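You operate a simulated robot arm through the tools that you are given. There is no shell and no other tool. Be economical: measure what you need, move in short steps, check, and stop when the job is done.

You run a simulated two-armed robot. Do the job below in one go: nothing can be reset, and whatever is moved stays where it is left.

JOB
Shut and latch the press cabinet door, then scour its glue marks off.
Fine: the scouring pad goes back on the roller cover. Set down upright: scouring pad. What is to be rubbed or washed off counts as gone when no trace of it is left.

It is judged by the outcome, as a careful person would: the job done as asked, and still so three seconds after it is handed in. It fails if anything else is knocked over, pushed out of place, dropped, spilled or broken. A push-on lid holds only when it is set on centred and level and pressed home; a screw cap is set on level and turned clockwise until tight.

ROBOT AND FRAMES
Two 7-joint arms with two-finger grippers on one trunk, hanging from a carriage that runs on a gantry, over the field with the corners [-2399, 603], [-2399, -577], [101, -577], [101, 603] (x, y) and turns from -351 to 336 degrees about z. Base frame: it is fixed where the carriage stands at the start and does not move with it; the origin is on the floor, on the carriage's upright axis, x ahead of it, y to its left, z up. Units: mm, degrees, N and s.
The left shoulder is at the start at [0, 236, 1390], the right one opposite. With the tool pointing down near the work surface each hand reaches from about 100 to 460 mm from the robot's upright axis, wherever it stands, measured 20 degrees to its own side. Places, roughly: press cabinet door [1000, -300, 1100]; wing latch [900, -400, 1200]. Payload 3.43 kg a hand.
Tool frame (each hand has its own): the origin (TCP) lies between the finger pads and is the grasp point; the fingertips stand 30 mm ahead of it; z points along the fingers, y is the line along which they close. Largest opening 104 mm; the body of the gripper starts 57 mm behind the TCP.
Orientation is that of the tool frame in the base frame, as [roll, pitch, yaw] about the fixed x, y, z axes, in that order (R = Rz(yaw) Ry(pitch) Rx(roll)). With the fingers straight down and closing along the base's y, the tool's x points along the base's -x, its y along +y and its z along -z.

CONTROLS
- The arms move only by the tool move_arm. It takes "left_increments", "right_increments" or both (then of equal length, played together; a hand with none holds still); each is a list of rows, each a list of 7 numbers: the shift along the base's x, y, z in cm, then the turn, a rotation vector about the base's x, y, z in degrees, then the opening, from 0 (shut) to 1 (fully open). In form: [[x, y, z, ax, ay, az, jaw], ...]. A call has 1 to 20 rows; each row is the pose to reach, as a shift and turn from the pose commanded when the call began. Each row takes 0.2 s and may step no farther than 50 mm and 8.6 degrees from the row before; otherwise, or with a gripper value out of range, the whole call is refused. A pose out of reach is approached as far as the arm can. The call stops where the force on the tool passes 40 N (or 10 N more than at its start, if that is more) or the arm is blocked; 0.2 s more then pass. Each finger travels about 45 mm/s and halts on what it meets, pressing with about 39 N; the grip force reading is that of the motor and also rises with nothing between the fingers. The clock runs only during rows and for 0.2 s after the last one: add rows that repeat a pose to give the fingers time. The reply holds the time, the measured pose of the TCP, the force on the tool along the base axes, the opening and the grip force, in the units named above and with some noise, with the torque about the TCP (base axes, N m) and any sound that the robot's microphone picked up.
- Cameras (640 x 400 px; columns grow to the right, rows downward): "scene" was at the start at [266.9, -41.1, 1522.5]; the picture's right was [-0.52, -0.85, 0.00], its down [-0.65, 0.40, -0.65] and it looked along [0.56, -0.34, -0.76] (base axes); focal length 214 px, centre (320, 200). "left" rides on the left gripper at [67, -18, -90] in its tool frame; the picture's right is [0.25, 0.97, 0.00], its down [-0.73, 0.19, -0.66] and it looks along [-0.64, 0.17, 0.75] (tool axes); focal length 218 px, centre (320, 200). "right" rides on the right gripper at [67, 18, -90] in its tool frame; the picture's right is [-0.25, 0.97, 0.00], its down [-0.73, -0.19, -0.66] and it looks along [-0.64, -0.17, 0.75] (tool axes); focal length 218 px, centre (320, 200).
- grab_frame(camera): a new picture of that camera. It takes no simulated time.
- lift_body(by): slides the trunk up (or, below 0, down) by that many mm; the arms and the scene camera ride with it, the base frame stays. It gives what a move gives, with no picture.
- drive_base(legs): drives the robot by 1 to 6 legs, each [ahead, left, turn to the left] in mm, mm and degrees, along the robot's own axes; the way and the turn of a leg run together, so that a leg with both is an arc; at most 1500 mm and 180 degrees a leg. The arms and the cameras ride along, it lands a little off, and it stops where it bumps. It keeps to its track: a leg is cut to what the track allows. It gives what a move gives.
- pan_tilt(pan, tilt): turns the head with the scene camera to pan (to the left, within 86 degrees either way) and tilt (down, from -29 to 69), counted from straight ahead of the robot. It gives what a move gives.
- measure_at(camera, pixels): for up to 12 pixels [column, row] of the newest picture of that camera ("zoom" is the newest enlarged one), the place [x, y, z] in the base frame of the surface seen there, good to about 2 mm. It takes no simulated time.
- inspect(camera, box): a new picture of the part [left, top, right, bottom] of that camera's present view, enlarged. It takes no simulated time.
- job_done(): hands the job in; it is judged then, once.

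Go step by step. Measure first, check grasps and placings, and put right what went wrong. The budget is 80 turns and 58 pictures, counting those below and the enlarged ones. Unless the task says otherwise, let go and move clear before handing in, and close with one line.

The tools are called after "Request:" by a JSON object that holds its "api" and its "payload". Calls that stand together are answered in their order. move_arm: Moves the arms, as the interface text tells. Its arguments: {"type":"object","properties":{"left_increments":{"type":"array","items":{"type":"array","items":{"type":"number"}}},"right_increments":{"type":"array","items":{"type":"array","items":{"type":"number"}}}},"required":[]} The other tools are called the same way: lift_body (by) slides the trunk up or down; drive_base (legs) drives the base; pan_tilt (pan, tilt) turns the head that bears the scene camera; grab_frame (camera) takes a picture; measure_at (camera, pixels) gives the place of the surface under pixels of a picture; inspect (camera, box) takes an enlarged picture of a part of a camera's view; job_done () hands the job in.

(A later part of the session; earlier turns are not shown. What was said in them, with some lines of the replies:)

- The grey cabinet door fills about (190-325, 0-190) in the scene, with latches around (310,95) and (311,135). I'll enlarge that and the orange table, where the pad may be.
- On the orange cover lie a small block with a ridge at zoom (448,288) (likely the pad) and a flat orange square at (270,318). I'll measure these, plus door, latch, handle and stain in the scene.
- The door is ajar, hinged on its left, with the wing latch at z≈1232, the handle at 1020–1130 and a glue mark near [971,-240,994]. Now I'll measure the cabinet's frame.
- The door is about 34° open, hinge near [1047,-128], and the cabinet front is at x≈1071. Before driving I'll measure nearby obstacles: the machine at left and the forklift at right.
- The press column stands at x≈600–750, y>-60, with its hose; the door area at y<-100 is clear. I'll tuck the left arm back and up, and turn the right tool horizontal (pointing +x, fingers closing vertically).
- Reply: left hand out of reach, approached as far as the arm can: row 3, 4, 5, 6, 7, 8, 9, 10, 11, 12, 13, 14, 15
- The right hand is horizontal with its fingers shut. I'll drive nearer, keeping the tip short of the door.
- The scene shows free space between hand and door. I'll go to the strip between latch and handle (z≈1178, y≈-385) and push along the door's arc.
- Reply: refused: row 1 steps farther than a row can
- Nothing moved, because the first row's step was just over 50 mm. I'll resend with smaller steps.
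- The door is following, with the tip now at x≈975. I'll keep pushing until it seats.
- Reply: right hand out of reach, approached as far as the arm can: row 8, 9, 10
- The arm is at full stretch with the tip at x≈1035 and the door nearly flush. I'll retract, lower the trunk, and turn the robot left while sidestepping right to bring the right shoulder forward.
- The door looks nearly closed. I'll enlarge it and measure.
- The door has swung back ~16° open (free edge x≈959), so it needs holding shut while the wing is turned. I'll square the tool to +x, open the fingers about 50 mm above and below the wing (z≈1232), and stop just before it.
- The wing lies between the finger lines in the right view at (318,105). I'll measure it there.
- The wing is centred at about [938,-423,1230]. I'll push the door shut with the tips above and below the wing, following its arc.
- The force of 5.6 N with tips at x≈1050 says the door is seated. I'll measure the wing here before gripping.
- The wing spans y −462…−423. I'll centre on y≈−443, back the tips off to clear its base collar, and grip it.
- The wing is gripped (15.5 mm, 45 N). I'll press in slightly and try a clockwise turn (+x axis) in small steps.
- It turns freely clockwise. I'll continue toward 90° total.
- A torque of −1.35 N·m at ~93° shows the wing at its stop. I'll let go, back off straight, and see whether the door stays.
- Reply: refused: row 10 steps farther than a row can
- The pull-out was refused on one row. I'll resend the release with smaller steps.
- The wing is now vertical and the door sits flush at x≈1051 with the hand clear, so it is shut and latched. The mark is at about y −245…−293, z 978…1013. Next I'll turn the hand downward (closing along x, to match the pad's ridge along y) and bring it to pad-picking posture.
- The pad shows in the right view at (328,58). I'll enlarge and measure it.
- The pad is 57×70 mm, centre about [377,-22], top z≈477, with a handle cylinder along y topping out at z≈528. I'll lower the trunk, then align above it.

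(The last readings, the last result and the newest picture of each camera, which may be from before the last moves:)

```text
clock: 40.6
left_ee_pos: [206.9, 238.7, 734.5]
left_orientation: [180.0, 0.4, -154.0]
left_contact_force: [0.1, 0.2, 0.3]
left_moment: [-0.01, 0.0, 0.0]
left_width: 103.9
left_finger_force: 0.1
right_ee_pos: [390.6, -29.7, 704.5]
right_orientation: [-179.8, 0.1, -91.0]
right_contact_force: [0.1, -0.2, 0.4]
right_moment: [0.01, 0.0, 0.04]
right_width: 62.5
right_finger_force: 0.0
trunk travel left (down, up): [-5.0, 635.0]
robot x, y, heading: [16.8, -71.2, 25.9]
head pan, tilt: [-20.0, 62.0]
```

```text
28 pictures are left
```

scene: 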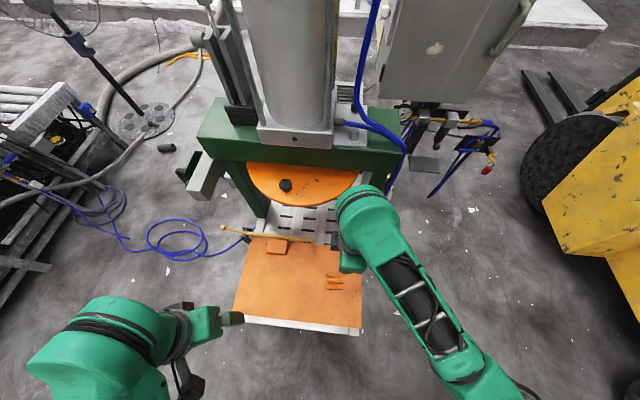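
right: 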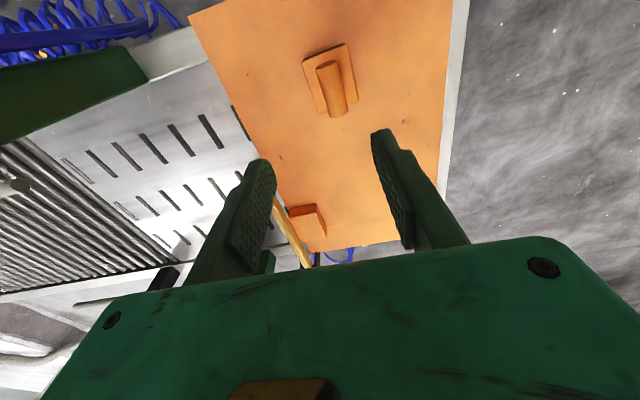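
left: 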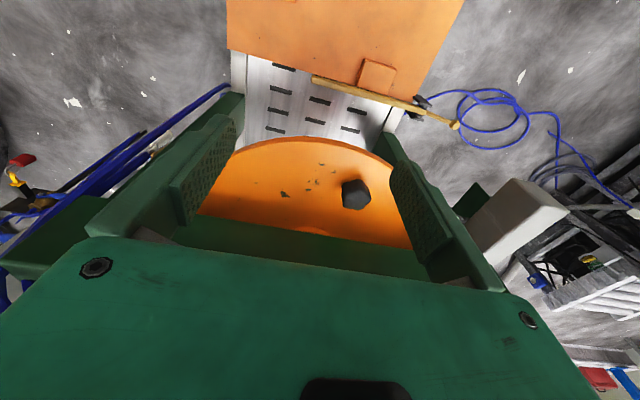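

I'll measure the handle from this closer view, then move down to just above it.

Request:
{"api": "measure_at", "payload": {"camera": "right", "pixels": [[329, 65], [318, 70], [339, 66], [337, 110], [330, 112], [345, 108], [333, 90], [326, 92], [341, 88], [303, 58], [344, 44], [357, 100]]}}

Request:
{"api": "move_arm", "payload": {"right_increments": [[-0.5, 0.2, -3, 0, 0, 0.5, 0.6], [-1, 0.5, -6, 0, 0, 1, 0.6], [-1.3, 0.7, -9, 0, 0, 1, 0.6], [-1.3, 0.7, -12, 0, 0, 1, 0.6], [-1.3, 0.7, -13.5, 0, 0, 1, 0.6]]}}

Request:
{"api": "grab_frame", "payload": {"camera": "right"}}

```text
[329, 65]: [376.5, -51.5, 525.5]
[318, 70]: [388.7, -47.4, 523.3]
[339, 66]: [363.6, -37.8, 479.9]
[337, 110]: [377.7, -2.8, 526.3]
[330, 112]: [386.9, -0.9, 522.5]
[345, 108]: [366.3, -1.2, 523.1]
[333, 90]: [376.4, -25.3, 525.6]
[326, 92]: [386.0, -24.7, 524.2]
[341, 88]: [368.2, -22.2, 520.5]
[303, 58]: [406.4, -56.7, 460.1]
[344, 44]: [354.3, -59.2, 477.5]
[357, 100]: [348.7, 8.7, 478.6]
```

```text
clock: 41.8
left_ee_pos: [206.1, 238.3, 734.1]
left_orientation: [179.9, 0.2, -154.0]
left_contact_force: [0.2, -0.6, 0.2]
left_moment: [-0.03, 0.01, 0.03]
left_width: 104.2
left_finger_force: 0.0
right_ee_pos: [378.1, -22.7, 571.5]
right_orientation: [-179.8, 0.2, -89.9]
right_contact_force: [-1.0, 0.0, 0.7]
right_moment: [-0.01, -0.01, 0.0]
right_width: 62.4
right_finger_force: 0.0
trunk travel left (down, up): [-5.0, 635.0]
robot x, y, heading: [11.9, -69.7, 25.9]
head pan, tilt: [-20.0, 62.0]
```

```text
27 pictures are left
```

right: 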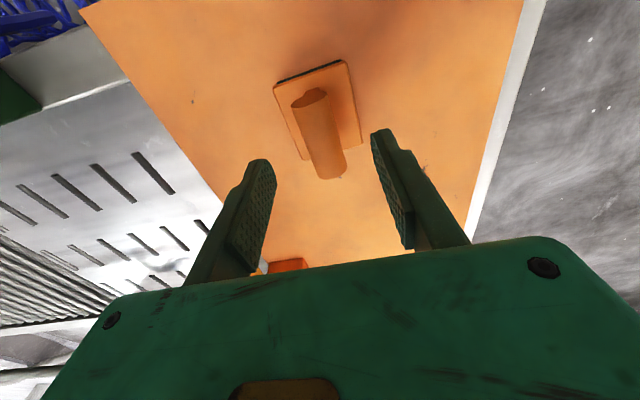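

Aligned over the handle. I'll descend to z≈514 and close.

Request:
{"api": "move_arm", "payload": {"right_increments": [[0, -0.2, -2, 0, 0, 0, 0.6], [0, -0.2, -4, 0, 0, 0, 0.6], [0, -0.2, -5, 0, 0, 0, 0.6], [-0.1, -0.2, -5.7, 0, 0, 0, 0.6], [-0.1, -0.2, -5.7, 0, 0, 0, 0.3], [-0.1, -0.2, -5.7, 0, 0, 0, 0], [-0.1, -0.2, -5.7, 0, 0, 0, 0], [-0.1, -0.2, -5.7, 0, 0, 0, 0]]}}

Request:
{"api": "grab_frame", "payload": {"camera": "right"}}

```text
clock: 43.6
left_ee_pos: [206.7, 238.3, 733.6]
left_orientation: [180.0, 0.3, -153.9]
left_contact_force: [-0.9, 0.5, 0.8]
left_moment: [0.03, 0.01, 0.0]
left_width: 103.9
left_finger_force: 0.0
right_ee_pos: [376.9, -24.2, 512.8]
right_orientation: [-179.9, -0.1, -90.1]
right_contact_force: [0.1, 0.9, -0.7]
right_moment: [0.02, 0.01, -0.01]
right_width: 24.1
right_finger_force: 39.4
trunk travel left (down, up): [-5.0, 635.0]
robot x, y, heading: [16.4, -72.8, 26.2]
head pan, tilt: [-20.0, 62.0]
```

```text
26 pictures are left
```

right: 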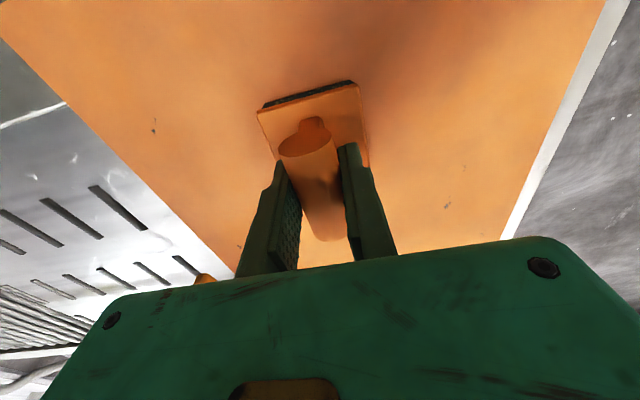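

The pad is gripped (24 mm, 39 N). I'll lift it straight up, raise the trunk and drive back toward the door.

Request:
{"api": "move_arm", "payload": {"right_increments": [[0, 0, 2, 0, 0, 0, 0], [0, 0, 5, 0, 0, 0, 0], [0, 0, 9, 0, 0, 0, 0], [0, 0, 13, 0, 0, 0, 0], [0, 0, 17, 0, 0, 0, 0], [0, 0, 20, 0, 0, 0, 0]]}}

Request:
{"api": "lift_body", "payload": {"by": 100}}

Request:
{"api": "drive_base", "payload": {"legs": [[20, -143, 0]]}}

Request:
{"api": "pan_tilt", "payload": {"pan": -35, "tilt": 35}}

Request:
{"api": "grab_frame", "payload": {"camera": "scene"}}

```text
clock: 45.0
left_ee_pos: [207.5, 238.2, 733.9]
left_orientation: [-180.0, 0.4, -154.0]
left_contact_force: [0.0, 0.3, 0.2]
left_moment: [0.01, -0.02, 0.02]
left_width: 104.0
left_finger_force: 0.1
right_ee_pos: [379.5, -25.5, 708.2]
right_orientation: [-179.9, 0.2, -90.0]
right_contact_force: [-0.8, 0.4, -0.3]
right_moment: [0.01, 0.02, -0.01]
right_width: 23.9
right_finger_force: 38.7
trunk travel left (down, up): [-5.0, 635.0]
robot x, y, heading: [13.8, -69.9, 25.8]
head pan, tilt: [-20.0, 62.0]
```

```text
clock: 46.3
left_ee_pos: [207.6, 239.2, 834.0]
left_orientation: [-180.0, 0.2, -154.0]
left_contact_force: [0.5, -0.2, -0.3]
left_moment: [-0.01, 0.0, -0.01]
left_width: 104.0
left_finger_force: 0.1
right_ee_pos: [379.2, -25.7, 807.5]
right_orientation: [-179.9, 0.3, -90.0]
right_contact_force: [-0.1, 0.1, -0.7]
right_moment: [0.01, -0.02, 0.05]
right_width: 24.1
right_finger_force: 39.0
trunk travel left (down, up): [-105.0, 535.0]
robot x, y, heading: [12.7, -67.9, 25.9]
head pan, tilt: [-20.0, 62.0]
```

```text
clock: 47.7
left_ee_pos: [288.2, 117.3, 834.6]
left_orientation: [-180.0, 0.2, -154.1]
left_contact_force: [0.0, 0.1, 0.9]
left_moment: [-0.02, 0.02, -0.01]
left_width: 104.0
left_finger_force: 0.0
right_ee_pos: [459.5, -145.0, 809.3]
right_orientation: [-179.9, 0.2, -90.1]
right_contact_force: [0.1, -0.1, -0.1]
right_moment: [-0.01, 0.06, 0.0]
right_width: 23.9
right_finger_force: 38.5
trunk travel left (down, up): [-105.0, 535.0]
robot x, y, heading: [95.6, -190.8, 25.6]
head pan, tilt: [-20.0, 62.0]
```

```text
clock: 48.6
left_ee_pos: [287.7, 118.7, 834.1]
left_orientation: [-179.9, 0.2, -154.2]
left_contact_force: [-0.6, 0.5, -0.6]
left_moment: [0.03, -0.04, 0.0]
left_width: 103.8
left_finger_force: 0.0
right_ee_pos: [459.7, -145.8, 808.3]
right_orientation: [-179.9, 0.2, -90.2]
right_contact_force: [-0.9, -0.5, -0.4]
right_moment: [0.0, 0.01, 0.03]
right_width: 24.0
right_finger_force: 38.8
trunk travel left (down, up): [-105.0, 535.0]
robot x, y, heading: [95.8, -190.4, 25.8]
head pan, tilt: [-35.0, 35.0]
```

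```text
25 pictures are left
```

scene: 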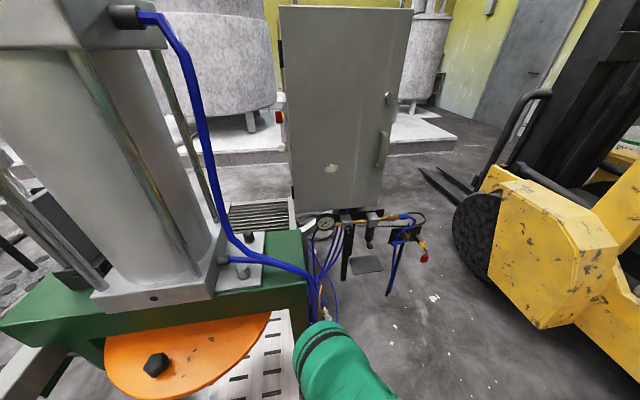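

The door is still shut. I'll enlarge the lower door to find all marks, and measure the hoses by my path.

Request:
{"api": "measure_at", "payload": {"camera": "scene", "pixels": [[300, 275], [313, 300], [250, 255], [318, 260], [300, 240], [325, 225], [375, 215], [420, 255]]}}

Request:
{"api": "inspect", "payload": {"camera": "scene", "box": [280, 120, 400, 220]}}

Request:
{"api": "measure_at", "payload": {"camera": "zoom", "pixels": [[270, 262], [250, 262], [298, 262], [262, 242], [270, 280], [285, 248], [245, 278], [290, 280]]}}

```text
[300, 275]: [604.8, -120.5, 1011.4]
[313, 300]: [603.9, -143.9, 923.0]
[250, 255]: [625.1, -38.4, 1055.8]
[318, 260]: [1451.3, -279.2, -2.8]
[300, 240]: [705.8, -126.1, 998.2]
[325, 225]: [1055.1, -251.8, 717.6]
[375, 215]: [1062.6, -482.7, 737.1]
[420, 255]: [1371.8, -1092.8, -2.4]
```

```text
4.00 times, centred on (340, 170) of scene
```

zoom: 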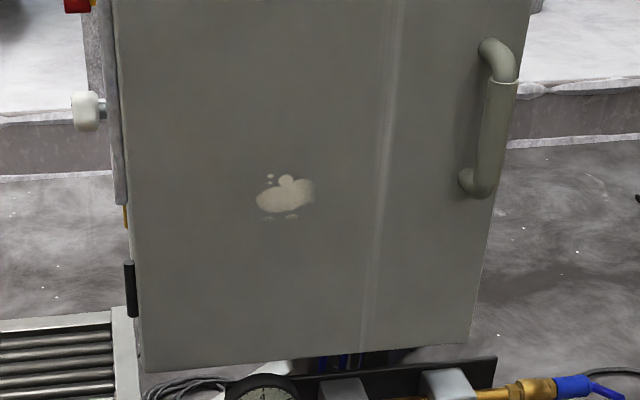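

```text
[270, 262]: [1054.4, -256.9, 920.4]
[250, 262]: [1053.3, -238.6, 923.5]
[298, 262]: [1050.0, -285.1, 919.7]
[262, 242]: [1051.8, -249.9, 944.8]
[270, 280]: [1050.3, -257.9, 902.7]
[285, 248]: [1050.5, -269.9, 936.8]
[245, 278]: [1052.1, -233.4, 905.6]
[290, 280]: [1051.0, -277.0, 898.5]
```

The mark with its specks spans y≈−237…−305, z≈966…1023, and hoses reach y≈−145 at x≈604. I'll swing the pad right first, then forward while tipping it to face the door.

Request:
{"api": "move_arm", "payload": {"right_increments": [[0, -4.4, 2, 0, 0, 0, 0], [0, -8.8, 4, 0, 0, 0, 0], [0, -13.2, 6, 0, 0, 0, 0], [0, -17.6, 8, 0, 0, 0, 0], [0, -22, 10, 0, 0, 0, 0], [2.8, -21.5, 10.8, 0, -7.5, 0, 0], [5.6, -21, 11.5, 0, -15, 0, 0], [8.4, -20, 12.3, 0, -22.5, 0, 0], [11.2, -19, 13, 0, -30, 0, 0], [14, -18.3, 13.8, 0, -37.5, 0, 0], [16.8, -17.5, 14.5, 0, -45, 0, 0], [19.6, -16.8, 15.3, 0, -52.5, 0, 0], [22.4, -16, 16, 0, -60, 0, 0], [25.2, -15, 16.8, 0, -67.5, 0, 0], [28, -14.3, 17.5, 0, -75, 0, 0], [31, -13.6, 18.3, 0, -82.5, 0, 0], [34, -13, 19, 0, -90, 0, 0]]}}

Request:
{"api": "grab_frame", "payload": {"camera": "scene"}}

Request:
{"api": "grab_frame", "payload": {"camera": "right"}}

```text
clock: 52.2
left_ee_pos: [290.0, 118.4, 834.4]
left_orientation: [-180.0, 0.3, -154.1]
left_contact_force: [0.1, 0.5, 0.5]
left_moment: [-0.03, -0.01, -0.02]
left_width: 103.9
left_finger_force: 0.1
right_ee_pos: [802.1, -273.0, 999.4]
right_orientation: [-89.7, 0.0, -89.8]
right_contact_force: [1.3, 0.0, -0.4]
right_moment: [0.0, 0.06, -0.01]
right_width: 24.1
right_finger_force: 38.9
right hand out of reach, approached as far as the arm can: row 2, 3, 4, 5, 6
trunk travel left (down, up): [-105.0, 535.0]
robot x, y, heading: [93.2, -188.3, 25.7]
head pan, tilt: [-35.0, 35.0]
```

```text
23 pictures are left
```

scene: 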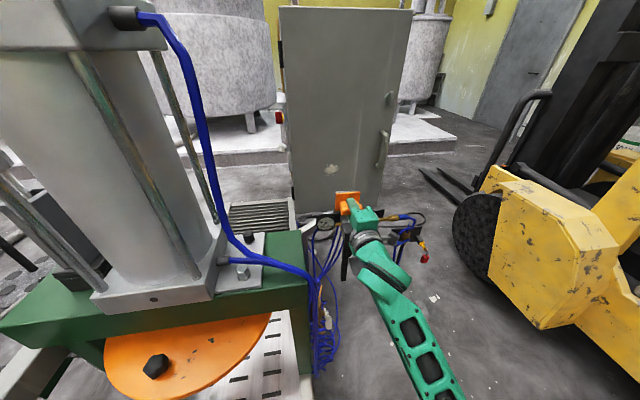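

```text
22 pictures are left
```

right: 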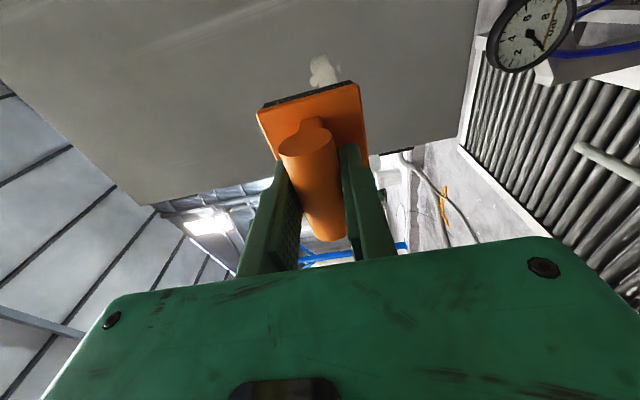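

The pad faces the door squarely. I'll advance until I feel light contact.

Request:
{"api": "move_arm", "payload": {"right_increments": [[4.5, 0, 0, 0, 0, 0, 0], [9, 0, 0, 0, 0, 0, 0], [13.5, 0, 0, 0, 0, 0, 0], [17, 0, 0, 0, 0, 0, 0], [18, 0, 0, 0, 0, 0, 0], [18.6, 0, 0, 0, 0, 0, 0], [19.1, 0, 0, 0, 0, 0, 0], [19.5, 0, 0, 0, 0, 0, 0], [19.8, 0, 0, 0, 0, 0, 0], [20.1, 0, 0, 0, 0, 0, 0]]}}

```text
clock: 54.4
left_ee_pos: [283.2, 118.9, 832.9]
left_orientation: [-180.0, 0.2, -154.1]
left_contact_force: [0.9, -0.1, 0.2]
left_moment: [-0.02, 0.01, 0.02]
left_width: 104.0
left_finger_force: 0.0
right_ee_pos: [997.4, -275.5, 997.9]
right_orientation: [-89.8, 0.1, -89.7]
right_contact_force: [-22.0, 0.9, 2.8]
right_moment: [-0.05, 0.04, -0.3]
right_width: 23.9
right_finger_force: 39.2
trunk travel left (down, up): [-105.0, 535.0]
robot x, y, heading: [89.0, -188.9, 26.1]
head pan, tilt: [-35.0, 35.0]
```

Contact at 22 N. I'll scrub in sweeps over the mark, easing slightly.

Request:
{"api": "move_arm", "payload": {"right_increments": [[-0.1, 1.5, 0, 0, 0, 0, 0], [-0.1, 3, 0, 0, 0, 0, 0], [-0.1, 1.5, 0, 0, 0, 0, 0], [-0.1, 0, 0, 0, 0, 0, 0], [-0.1, -1.5, 0, 0, 0, 0, 0], [-0.1, -3, 0, 0, 0, 0, 0], [-0.1, -3, 2, 0, 0, 0, 0], [-0.1, -1.5, 2, 0, 0, 0, 0], [-0.1, 0, 2, 0, 0, 0, 0], [-0.1, 1.5, 2, 0, 0, 0, 0], [-0.1, 3, 2, 0, 0, 0, 0], [-0.1, 3, 0, 0, 0, 0, 0], [-0.1, 3, -2, 0, 0, 0, 0], [-0.1, 1.5, -2, 0, 0, 0, 0], [-0.1, 0, -2, 0, 0, 0, 0], [-0.1, -1.5, -2, 0, 0, 0, 0], [-0.1, -3, -2, 0, 0, 0, 0], [-0.1, -1.5, -1, 0, 0, 0, 0], [-0.1, 0, 0, 0, 0, 0, 0]]}}

Request:
{"api": "inspect", "payload": {"camera": "scene", "box": [280, 120, 400, 220]}}

```text
clock: 58.4
left_ee_pos: [284.3, 118.1, 833.6]
left_orientation: [-179.9, 0.1, -154.1]
left_contact_force: [0.5, 0.1, -0.8]
left_moment: [-0.02, -0.03, 0.01]
left_width: 103.9
left_finger_force: 0.0
right_ee_pos: [997.0, -277.4, 996.6]
right_orientation: [-90.0, 0.0, -89.9]
right_contact_force: [-16.0, -3.6, -1.9]
right_moment: [-0.02, 0.06, 0.01]
right_width: 23.6
right_finger_force: 38.8
trunk travel left (down, up): [-105.0, 535.0]
robot x, y, heading: [96.3, -186.7, 26.1]
head pan, tilt: [-35.0, 35.0]
```

```text
4.00 times, centred on (340, 170) of scene
```

zoom: 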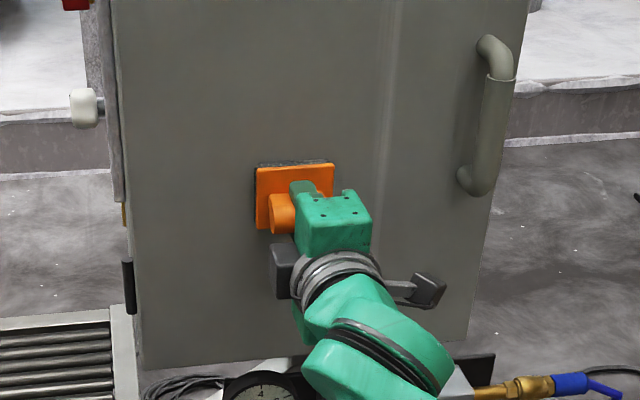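

Sweeping works at a steady ~16 N. I'll do a second pass with vertical strokes, then retract to look.

Request:
{"api": "move_arm", "payload": {"right_increments": [[0, 1.5, 0, 0, 0, 0, 0], [0, 3, 1, 0, 0, 0, 0], [0, 3, 2.5, 0, 0, 0, 0], [0, 3, 0, 0, 0, 0, 0], [0, 3, -2.5, 0, 0, 0, 0], [0, 1.5, -2.5, 0, 0, 0, 0], [0, 1.5, 0, 0, 0, 0, 0], [0, 1.5, 2.5, 0, 0, 0, 0], [0, 0, 2.5, 0, 0, 0, 0], [0, 0, 0, 0, 0, 0, 0], [0, 0, -2.5, 0, 0, 0, 0], [0, -1.5, -2.5, 0, 0, 0, 0], [0, -1.5, 0, 0, 0, 0, 0], [0, -1.5, 2.5, 0, 0, 0, 0], [0, -3, 2.5, 0, 0, 0, 0], [0, -3, 0, 0, 0, 0, 0], [0, -3, -2.5, 0, 0, 0, 0], [0, -1.5, 0, 0, 0, 0, 0]]}}

Request:
{"api": "move_arm", "payload": {"right_increments": [[-2, 0, 0, 0, 0, 0, 0], [-6, 0, -1, 0, 0, 0, 0], [-10, 0, -3, 0, 0, 0, 0], [-14, 0, -5, 0, 0, 0, 0], [-18, 0, -7, 0, 0, 0, 0]]}}

Request:
{"api": "inspect", "payload": {"camera": "scene", "box": [280, 120, 400, 220]}}

```text
clock: 62.2
left_ee_pos: [285.3, 118.3, 834.0]
left_orientation: [-179.9, 0.1, -154.1]
left_contact_force: [0.2, -0.2, 0.5]
left_moment: [0.03, -0.01, 0.0]
left_width: 104.0
left_finger_force: 0.1
right_ee_pos: [998.4, -291.2, 994.8]
right_orientation: [-90.2, 0.0, -89.9]
right_contact_force: [-11.1, -2.3, -4.2]
right_moment: [-0.03, 0.03, 0.09]
right_width: 23.9
right_finger_force: 39.0
trunk travel left (down, up): [-105.0, 535.0]
robot x, y, heading: [97.4, -190.7, 25.8]
head pan, tilt: [-35.0, 35.0]
```

```text
clock: 63.4
left_ee_pos: [284.3, 118.4, 835.3]
left_orientation: [180.0, 0.1, -154.1]
left_contact_force: [-1.5, 0.0, 0.3]
left_moment: [0.04, -0.04, 0.0]
left_width: 104.0
left_finger_force: 0.0
right_ee_pos: [817.5, -291.9, 928.1]
right_orientation: [-89.9, 0.1, -89.8]
right_contact_force: [-0.6, 0.3, -0.3]
right_moment: [-0.03, 0.05, 0.02]
right_width: 24.1
right_finger_force: 37.9
trunk travel left (down, up): [-105.0, 535.0]
robot x, y, heading: [95.8, -194.6, 26.0]
head pan, tilt: [-35.0, 35.0]
```

```text
4.00 times, centred on (340, 170) of scene
```

zoom: 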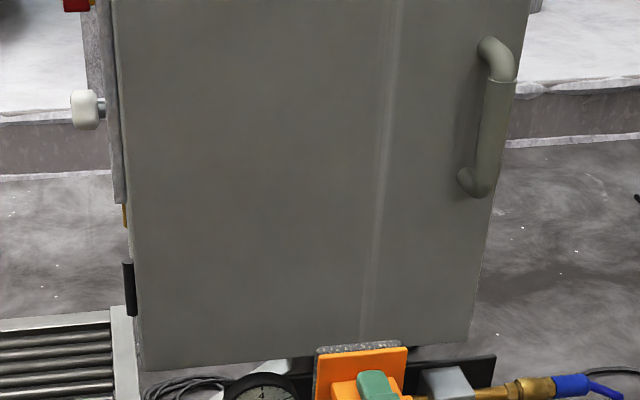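

The mark looks gone. I'll check closer for any trace, and look over the whole door for others.

Request:
{"api": "inspect", "payload": {"camera": "scene", "box": [325, 150, 373, 190]}}

Request:
{"api": "inspect", "payload": {"camera": "scene", "box": [270, 0, 420, 130]}}

```text
10.00 times, centred on (349, 170) of scene
```

zoom: 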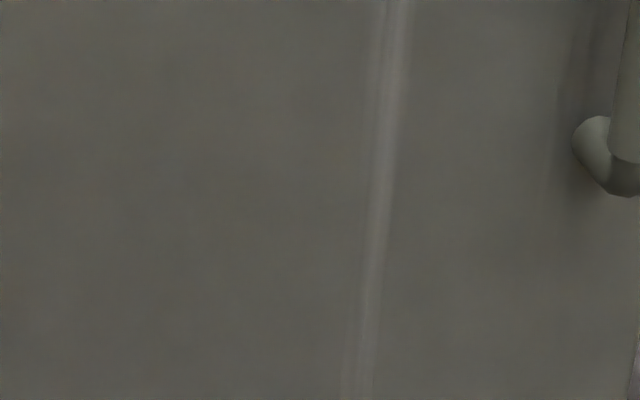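

```text
3.08 times, centred on (345, 65) of scene
```

zoom: 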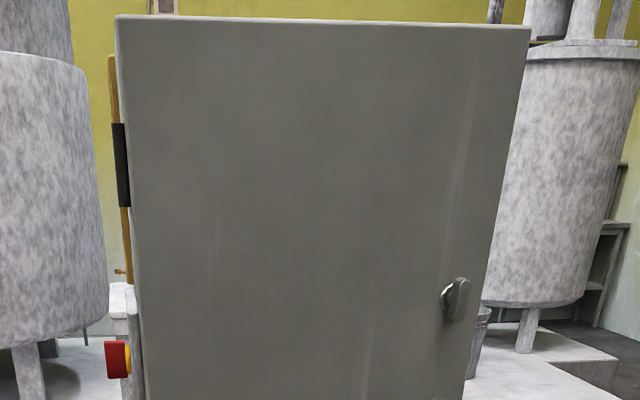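

No trace remains and the latch still stands vertical. I'll tip the pad back down while retreating, staying right of the hoses.

Request:
{"api": "move_arm", "payload": {"right_increments": [[-2.6, 0.2, -1, 0, 7.5, 0, 0], [-5.2, 0.4, -2, 0, 15, 0, 0], [-7.8, 0.6, -3, 0, 22.5, 0, 0], [-10.4, 0.8, -4, 0, 30, 0, 0], [-13, 1, -5, 0, 37.5, 0, 0], [-15.6, 1.3, -6, 0, 45, 0, 0], [-18.2, 1.6, -7, 0, 52.5, 0, 0], [-20.8, 2, -8, 0, 60, 0, 0], [-23.5, 2.5, -9, 0, 67.5, 0, 0], [-26.2, 3, -10, 0, 75, 0, 0], [-29, 4, -11, 0, 82.5, 0, 0], [-31.7, 5.2, -12, 0, 90, 0, 0]]}}

Request:
{"api": "grab_frame", "payload": {"camera": "right"}}

```text
clock: 66.0
left_ee_pos: [288.5, 119.3, 834.3]
left_orientation: [179.9, 0.2, -154.0]
left_contact_force: [0.0, -0.9, -0.8]
left_moment: [0.02, -0.02, -0.01]
left_width: 104.3
left_finger_force: 0.1
right_ee_pos: [501.4, -236.7, 807.6]
right_orientation: [-179.8, 0.2, -90.1]
right_contact_force: [0.3, 0.3, -0.8]
right_moment: [0.0, 0.0, 0.04]
right_width: 24.2
right_finger_force: 39.2
trunk travel left (down, up): [-105.0, 535.0]
robot x, y, heading: [96.4, -188.4, 25.8]
head pan, tilt: [-35.0, 35.0]
```

```text
17 pictures are left
```

right: 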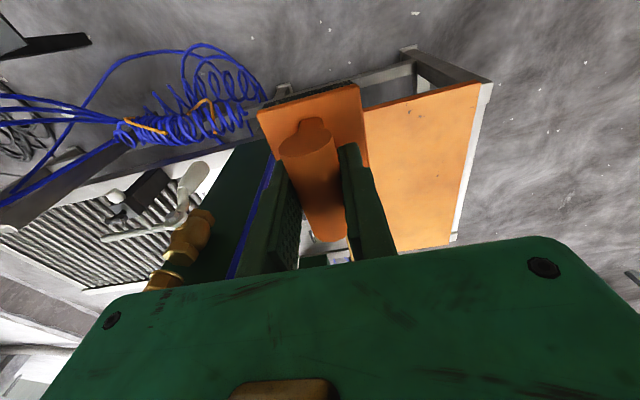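

The pad is level and facing down. I'll shift back in x, then y, and drive to the pad's old spot.

Request:
{"api": "move_arm", "payload": {"right_increments": [[-3, 0.5, 0, 0, 0, 0, 0], [-4.2, 4, 0, 0, 0, 0, 0], [-4.2, 7, 0, 0, 0, 0, 0], [-4.2, 9.2, 0, 0, 0, 0, 0]]}}

Request:
{"api": "drive_base", "payload": {"legs": [[-20, 143, 0]]}}

Request:
{"api": "lift_body", "payload": {"by": -100}}

Request:
{"api": "pan_tilt", "payload": {"pan": -20, "tilt": 62}}

Request:
{"api": "grab_frame", "payload": {"camera": "right"}}

```text
clock: 67.0
left_ee_pos: [288.7, 120.1, 833.8]
left_orientation: [-180.0, 0.3, -154.0]
left_contact_force: [0.2, 0.3, -0.1]
left_moment: [-0.01, 0.0, -0.03]
left_width: 103.7
left_finger_force: 0.1
right_ee_pos: [461.8, -145.2, 808.8]
right_orientation: [-179.9, 0.2, -90.0]
right_contact_force: [-0.2, -0.4, -0.5]
right_moment: [-0.01, 0.02, 0.03]
right_width: 23.9
right_finger_force: 38.6
trunk travel left (down, up): [-105.0, 535.0]
robot x, y, heading: [97.3, -187.2, 26.1]
head pan, tilt: [-35.0, 35.0]
```

```text
clock: 68.3
left_ee_pos: [205.9, 240.4, 833.6]
left_orientation: [179.9, 0.2, -154.0]
left_contact_force: [-0.7, 0.7, 0.5]
left_moment: [-0.08, 0.0, 0.0]
left_width: 103.9
left_finger_force: 0.1
right_ee_pos: [380.9, -23.1, 809.7]
right_orientation: [180.0, 0.2, -89.9]
right_contact_force: [-0.4, 0.8, -0.6]
right_moment: [-0.02, 0.0, -0.01]
right_width: 23.8
right_finger_force: 39.0
trunk travel left (down, up): [-105.0, 535.0]
robot x, y, heading: [11.8, -70.1, 26.2]
head pan, tilt: [-35.0, 35.0]
```

```text
clock: 69.7
left_ee_pos: [205.3, 240.1, 735.0]
left_orientation: [179.9, 0.3, -154.0]
left_contact_force: [-0.1, 0.1, -0.5]
left_moment: [0.0, -0.04, -0.02]
left_width: 104.1
left_finger_force: 0.1
right_ee_pos: [380.4, -23.8, 708.4]
right_orientation: [-179.9, 0.2, -89.8]
right_contact_force: [-0.8, 0.1, -0.9]
right_moment: [0.01, 0.01, 0.04]
right_width: 24.2
right_finger_force: 39.3
trunk travel left (down, up): [-5.0, 635.0]
robot x, y, heading: [12.1, -69.7, 26.1]
head pan, tilt: [-35.0, 35.0]
```

```text
clock: 70.6
left_ee_pos: [206.5, 240.8, 733.8]
left_orientation: [180.0, 0.2, -153.9]
left_contact_force: [-0.5, 0.6, 0.7]
left_moment: [-0.01, -0.04, 0.0]
left_width: 104.0
left_finger_force: 0.0
right_ee_pos: [379.9, -24.0, 708.6]
right_orientation: [-179.9, 0.3, -89.9]
right_contact_force: [0.0, -0.5, -0.3]
right_moment: [0.02, -0.01, -0.03]
right_width: 24.1
right_finger_force: 38.7
trunk travel left (down, up): [-5.0, 635.0]
robot x, y, heading: [12.0, -68.8, 26.0]
head pan, tilt: [-20.0, 62.0]
```

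```text
16 pictures are left
```

right: 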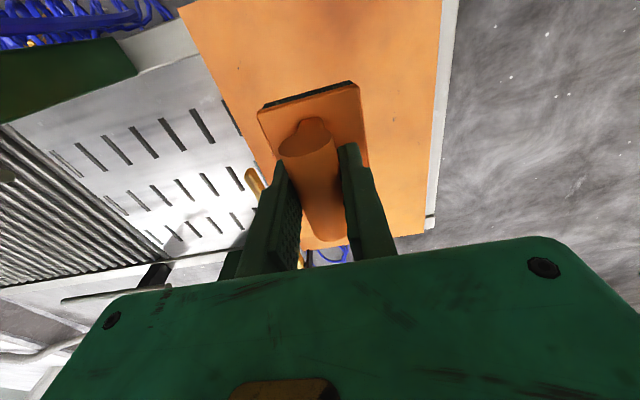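

I'm above the old spot. I'll lower the pad, slowly at the end, to feel the cover.

Request:
{"api": "move_arm", "payload": {"right_increments": [[-0.1, 0, -4, 0, 0, 0, 0], [-0.2, 0, -8, 0, 0, 0, 0], [-0.3, 0, -12, 0, 0, 0, 0], [-0.3, 0, -15.5, 0, 0, 0, 0], [-0.3, 0, -17.5, 0, 0, 0, 0], [-0.3, 0, -18.3, 0, 0, 0, 0], [-0.3, 0, -18.7, 0, 0, 0, 0], [-0.3, 0, -19, 0, 0, 0, 0], [-0.3, 0, -19.2, 0, 0, 0, 0], [-0.3, 0, -19.4, 0, 0, 0, 0]]}}

```text
clock: 72.8
left_ee_pos: [204.9, 241.1, 734.0]
left_orientation: [-179.9, 0.3, -154.0]
left_contact_force: [-0.2, 0.2, -0.6]
left_moment: [0.02, -0.02, -0.01]
left_width: 104.1
left_finger_force: 0.0
right_ee_pos: [378.8, -22.1, 516.0]
right_orientation: [-179.9, 0.1, -89.8]
right_contact_force: [0.5, -0.3, -0.5]
right_moment: [0.02, 0.03, -0.02]
right_width: 24.0
right_finger_force: 39.2
trunk travel left (down, up): [-5.0, 635.0]
robot x, y, heading: [13.5, -72.1, 26.1]
head pan, tilt: [-20.0, 62.0]
```

No contact yet at z≈516. I'll go down in 1 mm steps.

Request:
{"api": "move_arm", "payload": {"right_increments": [[0, 0, -0.1, 0, 0, 0, 0], [0, 0, -0.2, 0, 0, 0, 0], [0, 0, -0.3, 0, 0, 0, 0], [0, 0, -0.3, 0, 0, 0, 0]]}}

```text
clock: 73.8
left_ee_pos: [205.3, 240.9, 735.8]
left_orientation: [180.0, 0.3, -153.9]
left_contact_force: [-0.3, 0.2, -0.1]
left_moment: [0.03, -0.01, -0.03]
left_width: 103.7
left_finger_force: 0.1
right_ee_pos: [377.3, -22.5, 513.5]
right_orientation: [-179.8, 0.2, -89.9]
right_contact_force: [0.1, -1.2, 3.1]
right_moment: [-0.12, 0.13, 0.02]
right_width: 23.8
right_finger_force: 39.1
trunk travel left (down, up): [-5.0, 635.0]
robot x, y, heading: [17.3, -68.6, 26.0]
head pan, tilt: [-20.0, 62.0]
```

A 3 N upward force shows the pad resting on the cover. I'll open evenly and rise straight up.

Request:
{"api": "move_arm", "payload": {"right_increments": [[0, 0, 0, 0, 0, 0, 0.28], [0, 0, 0, 0, 0, 0, 0.4], [0, 0, 0, 0, 0, 0, 0.6], [0, 0, 0, 0, 0, 0, 0.6], [0, 0, 2, 0, 0, 0, 0.6], [0, 0, 5, 0, 0, 0, 0.6], [0, 0, 9, 0, 0, 0, 0.6], [0, 0, 13, 0, 0, 0, 0.6], [0, 0, 17, 0, 0, 0, 0.6]]}}

Request:
{"api": "grab_frame", "payload": {"camera": "right"}}

Request:
{"api": "grab_frame", "payload": {"camera": "scene"}}

```text
clock: 75.8
left_ee_pos: [207.3, 241.3, 734.5]
left_orientation: [-180.0, 0.2, -154.0]
left_contact_force: [0.4, -0.1, -0.7]
left_moment: [0.02, -0.01, -0.02]
left_width: 104.3
left_finger_force: 0.1
right_ee_pos: [375.9, -20.3, 684.4]
right_orientation: [-179.9, 0.2, -89.9]
right_contact_force: [0.3, 0.5, 0.2]
right_moment: [0.04, -0.01, 0.01]
right_width: 62.3
right_finger_force: 0.0
trunk travel left (down, up): [-5.0, 635.0]
robot x, y, heading: [14.0, -72.4, 26.2]
head pan, tilt: [-20.0, 62.0]
```

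```text
15 pictures are left
```

right: 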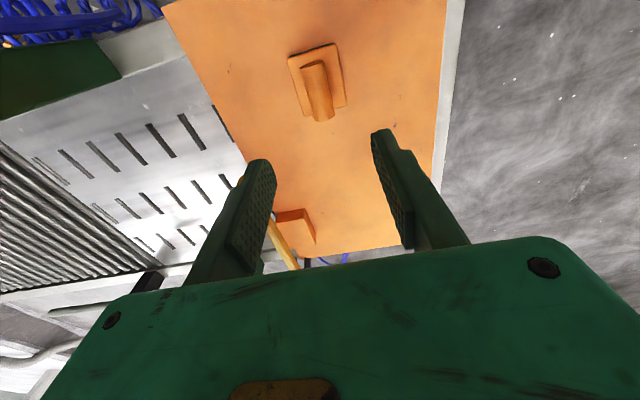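

```text
14 pictures are left
```

scene: 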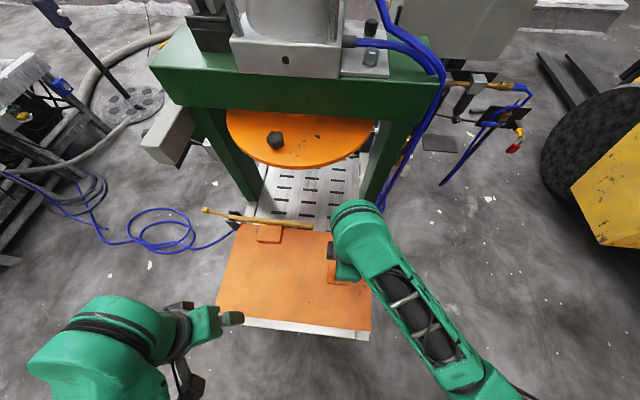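

The pad sits upright on the cover where it was, and the hand is clear. One last look at the door.

Request:
{"api": "pan_tilt", "payload": {"pan": -38, "tilt": 20}}

Request:
{"api": "grab_frame", "payload": {"camera": "scene"}}

```text
clock: 76.9
left_ee_pos: [204.4, 240.6, 735.3]
left_orientation: [180.0, 0.3, -154.0]
left_contact_force: [-0.3, -0.7, -0.5]
left_moment: [-0.02, -0.03, 0.01]
left_width: 103.9
left_finger_force: 0.0
right_ee_pos: [376.1, -22.1, 683.1]
right_orientation: [-179.8, 0.2, -89.9]
right_contact_force: [-0.7, -0.1, -0.2]
right_moment: [0.02, 0.03, 0.01]
right_width: 62.2
right_finger_force: 0.1
trunk travel left (down, up): [-5.0, 635.0]
robot x, y, heading: [13.3, -67.8, 26.0]
head pan, tilt: [-38.0, 20.0]
```

```text
13 pictures are left
```

scene: 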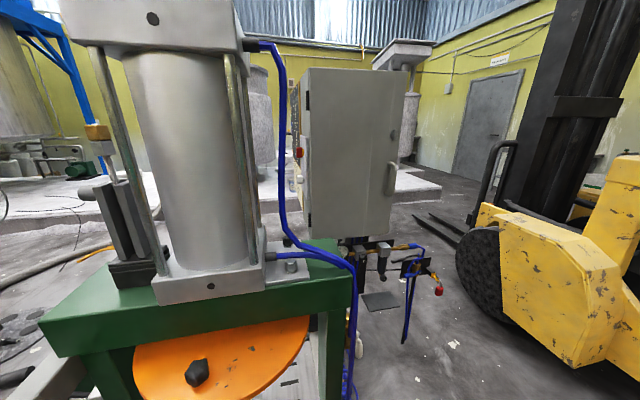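

The door at (350,150) is shut, latched and clean, so I'm handing in.

Request:
{"api": "job_done", "payload": {}}

```text
The job is handed in.
```

The press cabinet door is shut and latched, the glue mark is scoured off with no trace left, and the pad is back upright in its place on the roller cover.
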